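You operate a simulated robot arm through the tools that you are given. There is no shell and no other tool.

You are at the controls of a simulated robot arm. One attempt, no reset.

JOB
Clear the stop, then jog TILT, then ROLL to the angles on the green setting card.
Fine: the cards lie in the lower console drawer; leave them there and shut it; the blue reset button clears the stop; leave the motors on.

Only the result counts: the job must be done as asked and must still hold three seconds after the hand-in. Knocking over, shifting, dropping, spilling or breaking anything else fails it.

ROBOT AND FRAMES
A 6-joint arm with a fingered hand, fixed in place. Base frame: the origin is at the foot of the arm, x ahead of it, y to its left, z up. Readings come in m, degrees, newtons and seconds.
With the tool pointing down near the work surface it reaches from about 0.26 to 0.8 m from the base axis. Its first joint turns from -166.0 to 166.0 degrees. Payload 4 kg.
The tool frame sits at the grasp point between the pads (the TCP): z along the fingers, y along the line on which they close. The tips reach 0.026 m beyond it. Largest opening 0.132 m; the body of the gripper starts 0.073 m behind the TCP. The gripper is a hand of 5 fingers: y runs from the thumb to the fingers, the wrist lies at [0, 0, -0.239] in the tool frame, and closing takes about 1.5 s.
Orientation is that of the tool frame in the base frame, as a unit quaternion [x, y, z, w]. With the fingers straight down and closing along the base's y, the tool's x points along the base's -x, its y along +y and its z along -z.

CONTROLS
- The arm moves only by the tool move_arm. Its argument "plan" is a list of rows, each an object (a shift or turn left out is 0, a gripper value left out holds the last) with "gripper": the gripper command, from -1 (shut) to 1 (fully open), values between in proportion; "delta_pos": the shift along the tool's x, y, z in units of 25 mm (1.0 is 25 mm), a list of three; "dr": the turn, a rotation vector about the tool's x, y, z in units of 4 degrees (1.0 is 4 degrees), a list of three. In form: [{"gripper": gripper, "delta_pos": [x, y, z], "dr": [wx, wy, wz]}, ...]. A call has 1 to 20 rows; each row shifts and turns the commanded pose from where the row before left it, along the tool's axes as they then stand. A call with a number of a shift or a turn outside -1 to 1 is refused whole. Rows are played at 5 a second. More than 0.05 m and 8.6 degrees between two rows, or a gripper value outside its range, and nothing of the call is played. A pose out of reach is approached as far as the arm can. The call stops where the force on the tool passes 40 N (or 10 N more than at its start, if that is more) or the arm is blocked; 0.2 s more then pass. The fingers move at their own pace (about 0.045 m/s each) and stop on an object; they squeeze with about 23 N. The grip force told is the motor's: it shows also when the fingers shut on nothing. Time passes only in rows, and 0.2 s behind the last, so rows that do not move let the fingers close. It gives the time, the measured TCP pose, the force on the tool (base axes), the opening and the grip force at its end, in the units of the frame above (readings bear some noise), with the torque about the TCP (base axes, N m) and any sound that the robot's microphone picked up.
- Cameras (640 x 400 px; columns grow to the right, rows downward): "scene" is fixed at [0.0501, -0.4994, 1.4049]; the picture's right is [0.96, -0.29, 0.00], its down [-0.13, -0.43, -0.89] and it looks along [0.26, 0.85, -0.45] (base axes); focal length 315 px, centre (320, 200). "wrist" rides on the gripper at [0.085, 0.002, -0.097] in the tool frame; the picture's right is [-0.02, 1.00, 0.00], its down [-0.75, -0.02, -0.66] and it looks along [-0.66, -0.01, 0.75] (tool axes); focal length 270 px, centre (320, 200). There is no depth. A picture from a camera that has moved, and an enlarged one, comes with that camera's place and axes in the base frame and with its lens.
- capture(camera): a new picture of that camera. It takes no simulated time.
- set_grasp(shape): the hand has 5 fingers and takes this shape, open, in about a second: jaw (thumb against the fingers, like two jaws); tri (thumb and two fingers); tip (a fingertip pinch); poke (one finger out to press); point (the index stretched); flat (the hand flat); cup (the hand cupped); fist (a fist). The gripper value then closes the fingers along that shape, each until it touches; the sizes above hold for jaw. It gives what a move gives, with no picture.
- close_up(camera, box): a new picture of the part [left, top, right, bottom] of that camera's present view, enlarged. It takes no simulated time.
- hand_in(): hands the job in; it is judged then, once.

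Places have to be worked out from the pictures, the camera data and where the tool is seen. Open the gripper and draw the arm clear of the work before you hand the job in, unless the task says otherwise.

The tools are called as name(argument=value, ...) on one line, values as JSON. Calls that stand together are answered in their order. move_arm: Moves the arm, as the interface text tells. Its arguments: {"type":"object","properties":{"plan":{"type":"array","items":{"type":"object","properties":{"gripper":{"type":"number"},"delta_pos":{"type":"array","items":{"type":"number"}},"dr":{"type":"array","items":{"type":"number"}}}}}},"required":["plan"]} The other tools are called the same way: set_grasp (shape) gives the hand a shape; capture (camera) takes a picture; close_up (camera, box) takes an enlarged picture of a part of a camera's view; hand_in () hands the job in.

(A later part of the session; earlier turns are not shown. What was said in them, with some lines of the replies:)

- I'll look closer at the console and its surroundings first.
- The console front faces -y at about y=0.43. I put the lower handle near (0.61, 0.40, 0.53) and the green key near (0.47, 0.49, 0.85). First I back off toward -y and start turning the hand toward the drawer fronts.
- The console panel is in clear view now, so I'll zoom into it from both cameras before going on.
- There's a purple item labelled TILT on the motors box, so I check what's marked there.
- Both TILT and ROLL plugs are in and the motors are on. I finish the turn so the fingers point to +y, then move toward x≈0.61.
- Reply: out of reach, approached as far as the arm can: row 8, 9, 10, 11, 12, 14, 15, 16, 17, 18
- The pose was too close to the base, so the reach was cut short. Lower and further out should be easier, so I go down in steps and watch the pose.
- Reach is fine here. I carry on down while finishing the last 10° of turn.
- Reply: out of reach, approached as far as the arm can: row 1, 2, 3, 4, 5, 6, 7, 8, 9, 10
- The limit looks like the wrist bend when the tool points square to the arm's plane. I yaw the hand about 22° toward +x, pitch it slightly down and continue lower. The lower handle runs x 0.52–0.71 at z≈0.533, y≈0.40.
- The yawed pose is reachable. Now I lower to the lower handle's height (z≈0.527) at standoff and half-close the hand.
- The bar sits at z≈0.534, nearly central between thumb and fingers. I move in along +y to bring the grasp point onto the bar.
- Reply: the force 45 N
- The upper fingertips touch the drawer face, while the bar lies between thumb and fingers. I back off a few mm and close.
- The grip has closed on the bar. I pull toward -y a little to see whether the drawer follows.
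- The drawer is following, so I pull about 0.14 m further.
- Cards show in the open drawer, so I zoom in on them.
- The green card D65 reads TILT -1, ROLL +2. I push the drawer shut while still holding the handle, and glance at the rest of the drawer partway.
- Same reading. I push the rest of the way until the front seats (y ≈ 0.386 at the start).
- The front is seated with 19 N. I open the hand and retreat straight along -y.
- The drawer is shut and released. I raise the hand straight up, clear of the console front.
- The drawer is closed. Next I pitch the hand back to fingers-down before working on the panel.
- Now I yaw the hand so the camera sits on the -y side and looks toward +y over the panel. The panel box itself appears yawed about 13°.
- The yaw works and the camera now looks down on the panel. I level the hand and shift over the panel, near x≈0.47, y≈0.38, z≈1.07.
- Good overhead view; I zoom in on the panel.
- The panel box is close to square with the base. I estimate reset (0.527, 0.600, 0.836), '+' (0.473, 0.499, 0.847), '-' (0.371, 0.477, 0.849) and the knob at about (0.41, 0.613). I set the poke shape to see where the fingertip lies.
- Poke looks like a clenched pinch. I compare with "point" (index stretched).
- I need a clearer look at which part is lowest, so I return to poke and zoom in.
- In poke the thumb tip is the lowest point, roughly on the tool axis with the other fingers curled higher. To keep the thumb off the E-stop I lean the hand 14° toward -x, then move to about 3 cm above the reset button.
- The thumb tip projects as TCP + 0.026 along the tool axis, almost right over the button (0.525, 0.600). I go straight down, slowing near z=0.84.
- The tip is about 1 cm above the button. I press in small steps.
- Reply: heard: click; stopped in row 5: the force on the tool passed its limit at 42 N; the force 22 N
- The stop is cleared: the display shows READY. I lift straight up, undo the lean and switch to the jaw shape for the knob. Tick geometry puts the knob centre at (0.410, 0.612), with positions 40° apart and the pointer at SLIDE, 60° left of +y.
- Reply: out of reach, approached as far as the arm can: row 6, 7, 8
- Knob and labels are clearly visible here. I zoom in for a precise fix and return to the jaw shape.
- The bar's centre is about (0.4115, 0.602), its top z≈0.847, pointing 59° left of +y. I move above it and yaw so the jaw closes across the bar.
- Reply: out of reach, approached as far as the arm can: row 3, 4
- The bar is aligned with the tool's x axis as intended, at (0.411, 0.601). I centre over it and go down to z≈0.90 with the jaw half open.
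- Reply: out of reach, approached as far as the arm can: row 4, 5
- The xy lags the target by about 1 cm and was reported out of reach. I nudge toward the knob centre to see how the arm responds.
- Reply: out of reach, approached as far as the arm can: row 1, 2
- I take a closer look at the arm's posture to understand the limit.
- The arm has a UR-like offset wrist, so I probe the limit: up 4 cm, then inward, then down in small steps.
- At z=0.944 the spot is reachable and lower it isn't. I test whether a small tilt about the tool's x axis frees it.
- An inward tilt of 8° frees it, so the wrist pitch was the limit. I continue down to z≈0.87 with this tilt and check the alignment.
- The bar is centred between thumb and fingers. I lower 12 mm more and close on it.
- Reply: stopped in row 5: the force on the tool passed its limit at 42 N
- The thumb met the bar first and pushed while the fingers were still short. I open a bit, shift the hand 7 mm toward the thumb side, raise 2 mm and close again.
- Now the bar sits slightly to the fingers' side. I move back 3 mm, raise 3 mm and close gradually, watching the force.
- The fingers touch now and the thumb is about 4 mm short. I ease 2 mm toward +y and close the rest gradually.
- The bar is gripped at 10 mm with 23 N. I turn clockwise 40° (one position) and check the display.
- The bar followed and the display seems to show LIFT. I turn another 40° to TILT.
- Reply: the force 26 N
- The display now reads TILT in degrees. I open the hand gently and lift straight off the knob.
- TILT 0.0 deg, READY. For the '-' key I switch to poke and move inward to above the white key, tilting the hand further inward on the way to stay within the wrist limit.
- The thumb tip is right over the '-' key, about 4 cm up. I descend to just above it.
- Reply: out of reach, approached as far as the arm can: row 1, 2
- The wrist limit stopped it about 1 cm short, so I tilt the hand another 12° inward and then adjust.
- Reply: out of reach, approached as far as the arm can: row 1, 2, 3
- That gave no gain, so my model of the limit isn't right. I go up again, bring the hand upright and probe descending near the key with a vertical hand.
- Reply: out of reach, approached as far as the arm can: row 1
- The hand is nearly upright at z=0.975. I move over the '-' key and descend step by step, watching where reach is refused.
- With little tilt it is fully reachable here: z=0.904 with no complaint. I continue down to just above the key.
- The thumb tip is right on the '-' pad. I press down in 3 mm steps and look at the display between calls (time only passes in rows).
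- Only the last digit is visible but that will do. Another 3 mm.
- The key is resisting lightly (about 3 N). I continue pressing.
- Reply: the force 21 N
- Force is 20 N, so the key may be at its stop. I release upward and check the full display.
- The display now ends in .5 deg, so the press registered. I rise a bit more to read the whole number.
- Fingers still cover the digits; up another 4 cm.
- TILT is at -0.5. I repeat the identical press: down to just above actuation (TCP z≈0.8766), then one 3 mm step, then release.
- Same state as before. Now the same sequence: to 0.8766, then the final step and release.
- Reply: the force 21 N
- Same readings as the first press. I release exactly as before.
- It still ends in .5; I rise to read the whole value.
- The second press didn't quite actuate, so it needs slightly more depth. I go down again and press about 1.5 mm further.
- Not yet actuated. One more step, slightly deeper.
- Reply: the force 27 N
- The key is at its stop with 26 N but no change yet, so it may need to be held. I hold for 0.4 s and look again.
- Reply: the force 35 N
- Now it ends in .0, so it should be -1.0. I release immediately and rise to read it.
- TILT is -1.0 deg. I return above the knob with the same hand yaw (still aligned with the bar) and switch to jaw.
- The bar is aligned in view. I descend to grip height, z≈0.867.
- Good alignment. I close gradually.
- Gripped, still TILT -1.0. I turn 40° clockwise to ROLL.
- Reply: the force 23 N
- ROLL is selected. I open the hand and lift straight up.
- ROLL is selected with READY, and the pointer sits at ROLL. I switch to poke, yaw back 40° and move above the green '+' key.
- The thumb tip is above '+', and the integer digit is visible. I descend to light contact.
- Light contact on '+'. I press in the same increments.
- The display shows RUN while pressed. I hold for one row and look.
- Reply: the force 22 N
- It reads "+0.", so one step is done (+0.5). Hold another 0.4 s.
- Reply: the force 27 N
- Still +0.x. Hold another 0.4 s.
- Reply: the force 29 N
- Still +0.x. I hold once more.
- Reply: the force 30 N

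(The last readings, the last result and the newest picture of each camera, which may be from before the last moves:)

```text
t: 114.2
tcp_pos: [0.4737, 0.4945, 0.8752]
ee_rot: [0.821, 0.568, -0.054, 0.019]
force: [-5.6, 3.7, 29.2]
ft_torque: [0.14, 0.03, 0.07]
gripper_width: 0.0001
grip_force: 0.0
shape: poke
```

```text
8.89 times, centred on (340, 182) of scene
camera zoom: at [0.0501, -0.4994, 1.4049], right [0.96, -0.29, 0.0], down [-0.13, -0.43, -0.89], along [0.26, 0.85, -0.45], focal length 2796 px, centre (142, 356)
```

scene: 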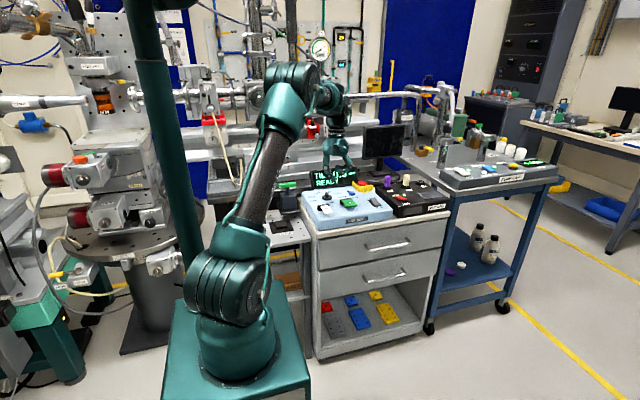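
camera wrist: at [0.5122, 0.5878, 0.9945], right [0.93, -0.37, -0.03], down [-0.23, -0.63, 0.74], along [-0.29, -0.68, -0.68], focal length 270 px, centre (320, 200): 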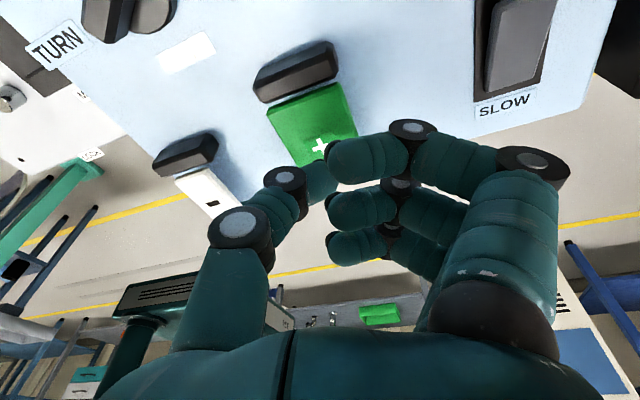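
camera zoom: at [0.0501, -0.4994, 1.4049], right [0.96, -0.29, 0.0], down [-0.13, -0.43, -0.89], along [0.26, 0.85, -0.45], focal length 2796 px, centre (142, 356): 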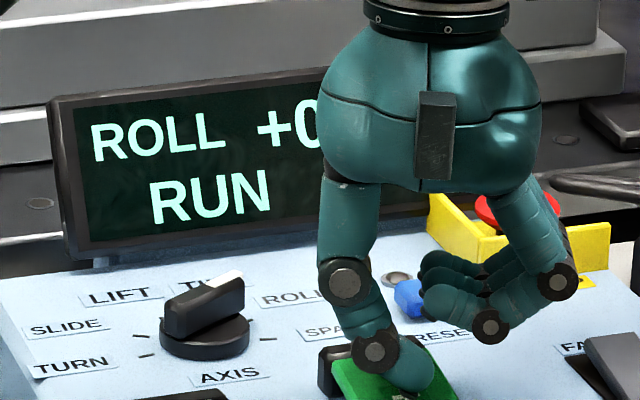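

It may be one step per press, so I release and read the full value.

move_arm(plan=[{"delta_pos": [-0.11, -0.03, -1]}, {"delta_pos": [-0.11, -0.03, -1]}, {"delta_pos": [-0.11, -0.03, -1]}, {"delta_pos": [-0.11, -0.03, -1]}, {"delta_pos": [-0.11, -0.03, -1]}])

close_up(camera="scene", box=[300, 140, 390, 210])

```text
t: 115.4
tcp_pos: [0.4752, 0.495, 0.9998]
ee_rot: [0.821, 0.568, -0.054, 0.018]
force: [-0.2, 0.0, -0.5]
ft_torque: [0.02, -0.01, -0.02]
gripper_width: 0.0
grip_force: 0.2
shape: poke
```

```text
5.71 times, centred on (345, 175) of scene
camera zoom: at [0.0501, -0.4994, 1.4049], right [0.96, -0.29, 0.0], down [-0.13, -0.43, -0.89], along [0.26, 0.85, -0.45], focal length 1798 px, centre (177, 343)
```

zoom: 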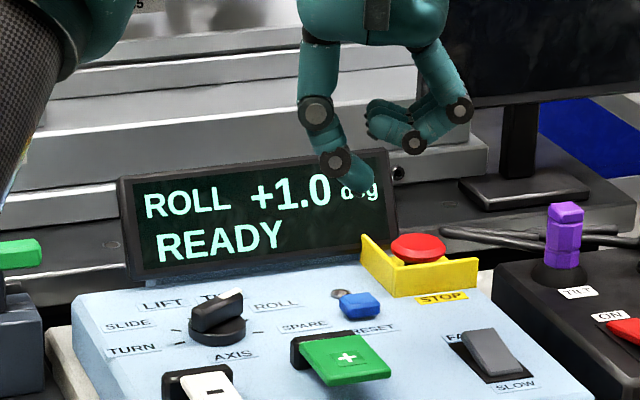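

ROLL is now +1.0. To see whether it steps 0.5 shortly after each press begins, I repeat one press with a short hold (0.4 s after RUN) and read it again.

move_arm(plan=[{"delta_pos": [0.11, 0.03, 1]}, {"delta_pos": [0.11, 0.03, 1]}, {"delta_pos": [0.11, 0.03, 1]}, {"delta_pos": [0.11, 0.03, 1]}, {"delta_pos": [0.08, 0.02, 0.7]}])

move_arm(plan=[{"delta_pos": [0.02, 0.005, 0.2]}])

close_up(camera="scene", box=[310, 160, 370, 205])

```text
t: 116.6
tcp_pos: [0.4744, 0.4944, 0.8804]
ee_rot: [0.821, 0.568, -0.054, 0.019]
force: [-0.2, -0.5, 2.4]
ft_torque: [-0.03, 0.01, -0.01]
gripper_width: 0.0
grip_force: 0.1
shape: poke
```

```text
t: 117.0
tcp_pos: [0.4751, 0.4938, 0.8758]
ee_rot: [0.821, 0.568, -0.054, 0.019]
force: [-1.6, 1.5, 3.6]
ft_torque: [0.02, 0.02, 0.01]
gripper_width: 0.0
grip_force: 0.1
shape: poke
```

```text
8.89 times, centred on (340, 182) of scene
camera zoom: at [0.0501, -0.4994, 1.4049], right [0.96, -0.29, 0.0], down [-0.13, -0.43, -0.89], along [0.26, 0.85, -0.45], focal length 2796 px, centre (142, 356)
```

zoom: 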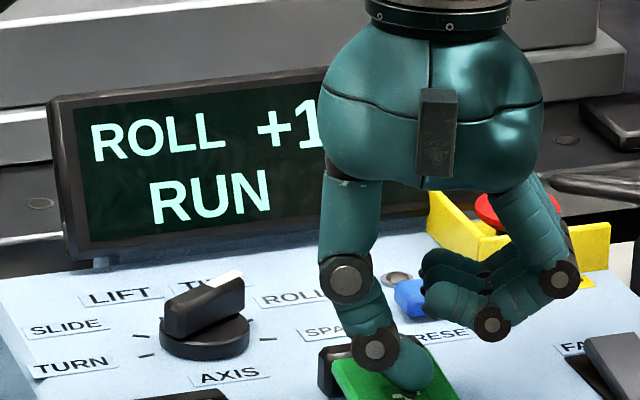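

RUN already starts at this depth. The timings fit either "a step after 0.75 s, then every 1.5 s" or a continuous 0.33 deg/s with a coarse display. A hold of about 1 s from RUN start will tell the two apart.

move_arm(plan=[{}, {}, {}, {}, {"delta_pos": [-0.11, -0.03, -1]}, {"delta_pos": [-0.11, -0.03, -1]}, {"delta_pos": [-0.11, -0.03, -1]}, {"delta_pos": [-0.11, -0.03, -1]}, {"delta_pos": [-0.11, -0.03, -1]}])

close_up(camera="scene", box=[300, 140, 390, 210])

```text
t: 119.0
tcp_pos: [0.4758, 0.4931, 1.001]
ee_rot: [0.822, 0.567, -0.055, 0.02]
force: [0.2, -1.2, -0.3]
ft_torque: [0.0, -0.01, 0.0]
gripper_width: 0.0002
grip_force: 0.0
shape: poke
```

```text
5.71 times, centred on (345, 175) of scene
camera zoom: at [0.0501, -0.4994, 1.4049], right [0.96, -0.29, 0.0], down [-0.13, -0.43, -0.89], along [0.26, 0.85, -0.45], focal length 1798 px, centre (177, 343)
```

zoom: 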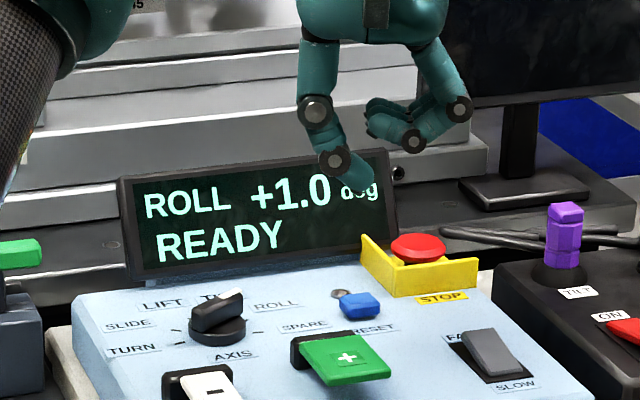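

Still +1.0, so motion accumulates continuously (about 0.33 deg/s) and the display rounds to 0.5. The display will flip to +2.0 at about 1.75, so I'll hold until the integer turns to 2 and then a little longer to centre on 2.0.

move_arm(plan=[{"delta_pos": [0.11, 0.03, 1]}, {"delta_pos": [0.11, 0.03, 1]}, {"delta_pos": [0.11, 0.03, 1]}, {"delta_pos": [0.11, 0.03, 1]}, {"delta_pos": [0.08, 0.02, 0.7]}])

move_arm(plan=[{"delta_pos": [0.02, 0.005, 0.2]}])

close_up(camera="scene", box=[310, 160, 370, 205])

```text
t: 120.2
tcp_pos: [0.4745, 0.4949, 0.8835]
ee_rot: [0.821, 0.567, -0.054, 0.018]
force: [0.1, 0.2, -0.3]
ft_torque: [-0.01, 0.01, 0.0]
gripper_width: 0.0001
grip_force: 0.0
shape: poke
```

```text
t: 120.6
tcp_pos: [0.4737, 0.4943, 0.8782]
ee_rot: [0.822, 0.567, -0.055, 0.018]
force: [-0.5, -1.1, 2.9]
ft_torque: [-0.03, 0.0, -0.01]
gripper_width: 0.0
grip_force: 0.1
shape: poke
```

```text
8.89 times, centred on (340, 182) of scene
camera zoom: at [0.0501, -0.4994, 1.4049], right [0.96, -0.29, 0.0], down [-0.13, -0.43, -0.89], along [0.26, 0.85, -0.45], focal length 2796 px, centre (142, 356)
```

zoom: 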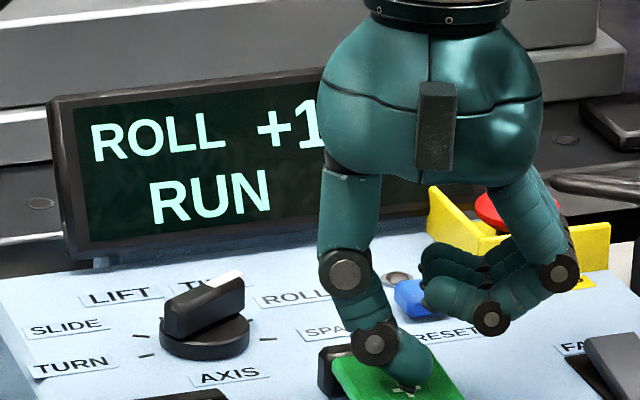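

RUN is on at +1. I press 2 mm deeper to be safe and keep checking every 0.4 s.

move_arm(plan=[{"delta_pos": [0.008, 0.002, 0.08]}])

close_up(camera="scene", box=[310, 160, 370, 205])

move_arm(plan=[{}])

close_up(camera="scene", box=[310, 160, 370, 205])

```text
t: 121.0
tcp_pos: [0.474, 0.4946, 0.8774]
ee_rot: [0.821, 0.568, -0.054, 0.019]
force: [-1.9, -0.7, 3.8]
ft_torque: [-0.02, 0.01, 0.03]
gripper_width: 0.0
grip_force: 0.1
shape: poke
```

```text
8.89 times, centred on (340, 182) of scene
camera zoom: at [0.0501, -0.4994, 1.4049], right [0.96, -0.29, 0.0], down [-0.13, -0.43, -0.89], along [0.26, 0.85, -0.45], focal length 2796 px, centre (142, 356)
```

zoom: 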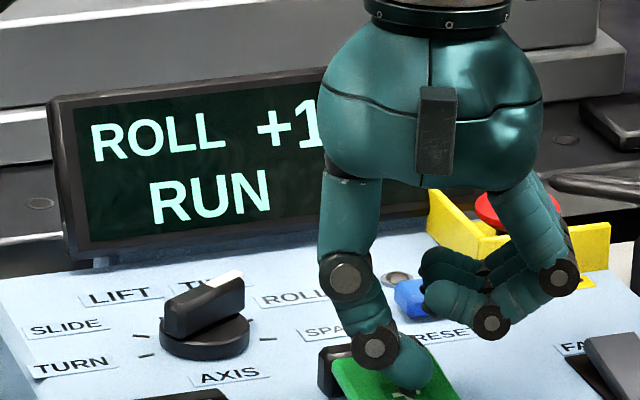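

```text
t: 121.4
tcp_pos: [0.4735, 0.4943, 0.8756]
ee_rot: [0.821, 0.568, -0.054, 0.019]
force: [-0.8, -0.9, 3.7]
ft_torque: [-0.01, 0.05, -0.02]
gripper_width: 0.0
grip_force: 0.0
shape: poke
```

```text
8.89 times, centred on (340, 182) of scene
camera zoom: at [0.0501, -0.4994, 1.4049], right [0.96, -0.29, 0.0], down [-0.13, -0.43, -0.89], along [0.26, 0.85, -0.45], focal length 2796 px, centre (142, 356)
```

zoom: 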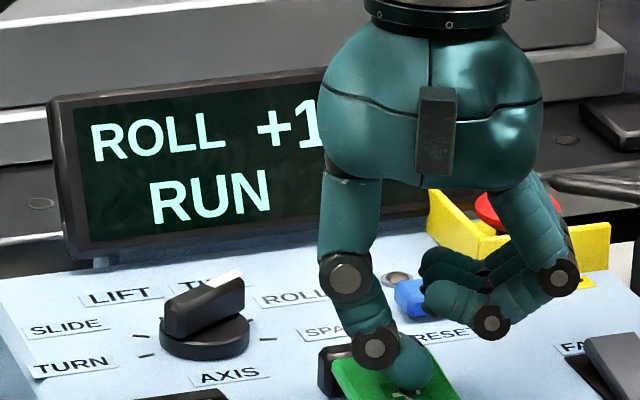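

Still +1.x at t=121.4. Continue holding in single rows.

move_arm(plan=[{}])

close_up(camera="scene", box=[310, 160, 370, 205])

```text
t: 121.8
tcp_pos: [0.4731, 0.4958, 0.8754]
ee_rot: [0.821, 0.568, -0.054, 0.019]
force: [-2.2, -0.1, 3.2]
ft_torque: [-0.02, -0.01, 0.0]
gripper_width: 0.0
grip_force: 0.1
shape: poke
```

```text
8.89 times, centred on (340, 182) of scene
camera zoom: at [0.0501, -0.4994, 1.4049], right [0.96, -0.29, 0.0], down [-0.13, -0.43, -0.89], along [0.26, 0.85, -0.45], focal length 2796 px, centre (142, 356)
```

zoom: 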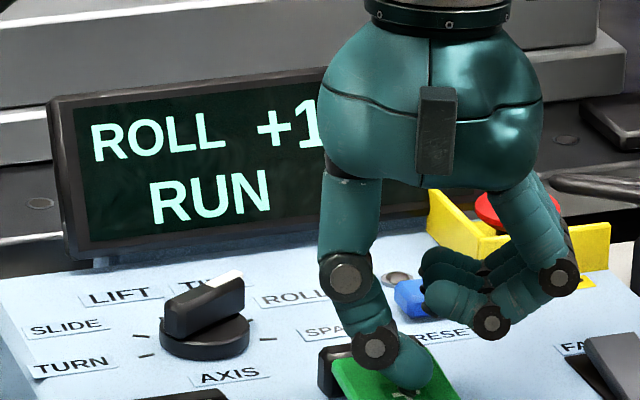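

Continue.

move_arm(plan=[{}])

close_up(camera="scene", box=[310, 160, 370, 205])

```text
t: 122.2
tcp_pos: [0.4746, 0.4944, 0.8767]
ee_rot: [0.822, 0.567, -0.054, 0.018]
force: [-0.8, 0.0, 3.7]
ft_torque: [0.0, 0.01, -0.03]
gripper_width: 0.0
grip_force: 0.0
shape: poke
```

```text
8.89 times, centred on (340, 182) of scene
camera zoom: at [0.0501, -0.4994, 1.4049], right [0.96, -0.29, 0.0], down [-0.13, -0.43, -0.89], along [0.26, 0.85, -0.45], focal length 2796 px, centre (142, 356)
```

zoom: 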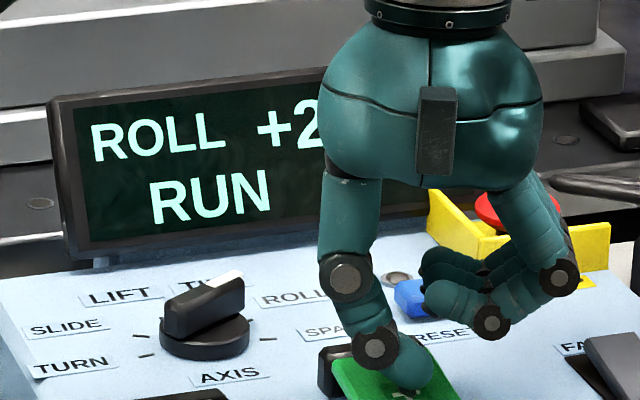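

It flipped to +2 between t=121.8 and 122.2, so the value is about 1.75–1.89. I hold 0.4 s more to centre on 2.0, then release in the same call.

move_arm(plan=[{}, {}, {"delta_pos": [-0.11, -0.03, -1]}, {"delta_pos": [-0.11, -0.03, -1]}, {"delta_pos": [-0.11, -0.03, -1]}, {"delta_pos": [-0.11, -0.03, -1]}, {"delta_pos": [-0.11, -0.03, -1]}, {"delta_pos": [-0.11, -0.03, -1]}])

close_up(camera="scene", box=[300, 140, 390, 210])

```text
t: 124.0
tcp_pos: [0.4733, 0.4954, 1.0277]
ee_rot: [0.821, 0.568, -0.055, 0.019]
force: [-0.1, 0.0, -0.4]
ft_torque: [-0.01, -0.02, -0.03]
gripper_width: 0.0
grip_force: 0.1
shape: poke
```

```text
5.71 times, centred on (345, 175) of scene
camera zoom: at [0.0501, -0.4994, 1.4049], right [0.96, -0.29, 0.0], down [-0.13, -0.43, -0.89], along [0.26, 0.85, -0.45], focal length 1798 px, centre (177, 343)
```

zoom: 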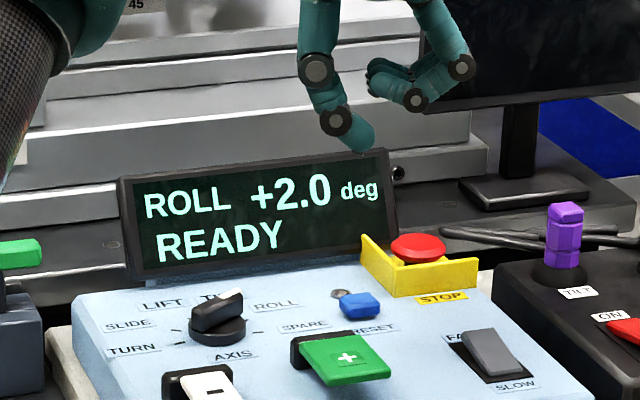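

ROLL reads +2.0 deg and READY. I open the hand and draw the arm clear, then check everything once more.

move_arm(plan=[{"delta_pos": [-0.87, 0.18, -0.35]}, {"delta_pos": [-0.87, 0.18, -0.35]}, {"delta_pos": [-0.87, 0.18, -0.35]}, {"delta_pos": [-0.87, 0.18, -0.35]}, {"delta_pos": [-0.87, 0.18, -0.35]}, {"delta_pos": [-0.87, 0.18, -0.35]}, {"delta_pos": [-0.87, 0.18, -0.35]}])

set_grasp(shape="jaw")

move_arm(plan=[{"gripper": 1}, {}, {}])

capture(camera="scene")

close_up(camera="scene", box=[290, 160, 460, 270])

close_up(camera="scene", box=[300, 220, 480, 340])

```text
t: 125.6
tcp_pos: [0.4556, 0.3454, 1.1018]
ee_rot: [0.821, 0.568, -0.056, 0.019]
force: [0.2, -0.3, -1.2]
ft_torque: [0.0, 0.01, -0.01]
gripper_width: 0.0
grip_force: 0.1
shape: poke
```

```text
t: 126.5
tcp_pos: [0.4556, 0.346, 1.1035]
ee_rot: [0.821, 0.568, -0.054, 0.018]
force: [0.1, 0.4, 0.7]
ft_torque: [0.03, 0.01, -0.01]
gripper_width: 0.132
grip_force: 0.1
shape: jaw
```

```text
t: 127.3
tcp_pos: [0.4554, 0.3468, 1.1023]
ee_rot: [0.821, 0.568, -0.054, 0.018]
force: [0.4, 0.2, -0.8]
ft_torque: [0.01, 0.03, 0.02]
gripper_width: 0.132
grip_force: 0.0
shape: jaw
```

```text
taken
```

scene: 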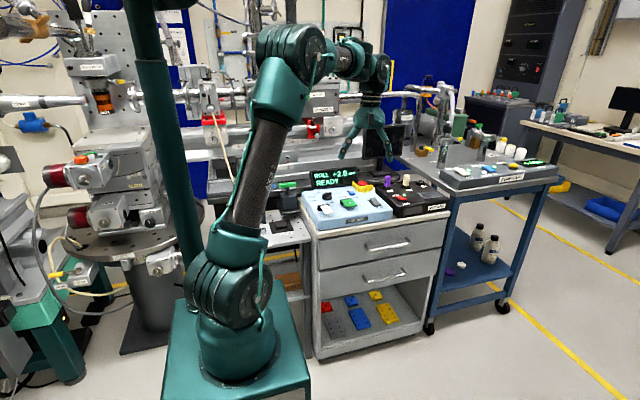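

```text
3.64 times, centred on (375, 215) of scene
camera zoom: at [0.0501, -0.4994, 1.4049], right [0.96, -0.29, 0.0], down [-0.13, -0.43, -0.89], along [0.26, 0.85, -0.45], focal length 1144 px, centre (120, 146)
```

zoom: 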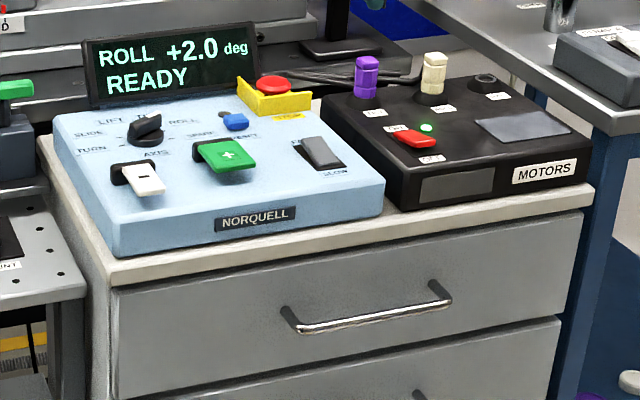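

```text
3.33 times, centred on (390, 280) of scene
camera zoom: at [0.0501, -0.4994, 1.4049], right [0.96, -0.29, 0.0], down [-0.13, -0.43, -0.89], along [0.26, 0.85, -0.45], focal length 1049 px, centre (87, -67)
```

zoom: 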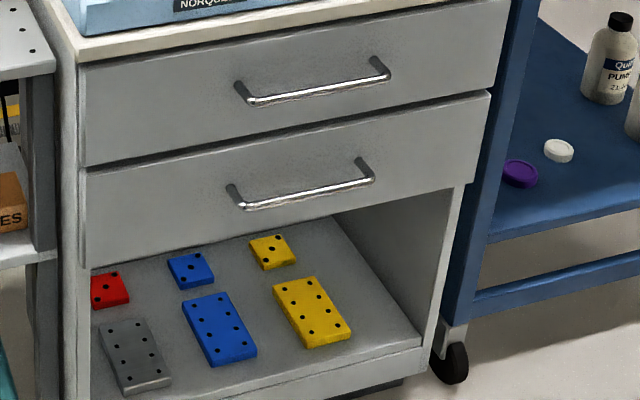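

ROLL reads +2.0 and READY, and TILT was set to -1.0 before it. The motors are on, the lower drawer is shut and the arm is clear with the hand open, so I hand in.

hand_in()

```text
The job is handed in.
```

I cleared the stop with the blue reset button, then jogged TILT to -1.0 deg and ROLL to +2.0 deg, matching the green card (D65). The console shows READY and the job is handed in. I haven't seen the verdict.

- **Angles:** the display only shows half-degree steps, and the axis seems to move continuously underneath. From the hold times I estimate TILT is really about -0.9 and ROLL between 1.9 and 2.05. I left TILT as it was because going back would have broken the TILT-then-ROLL order.
- **Drawer and cards:** the lower drawer is shut with the cards inside, untouched.
- **Motors:** still on.
- **Arm:** drawn clear of the console with the hand open. I saw nothing knocked over or moved in the last pictures.
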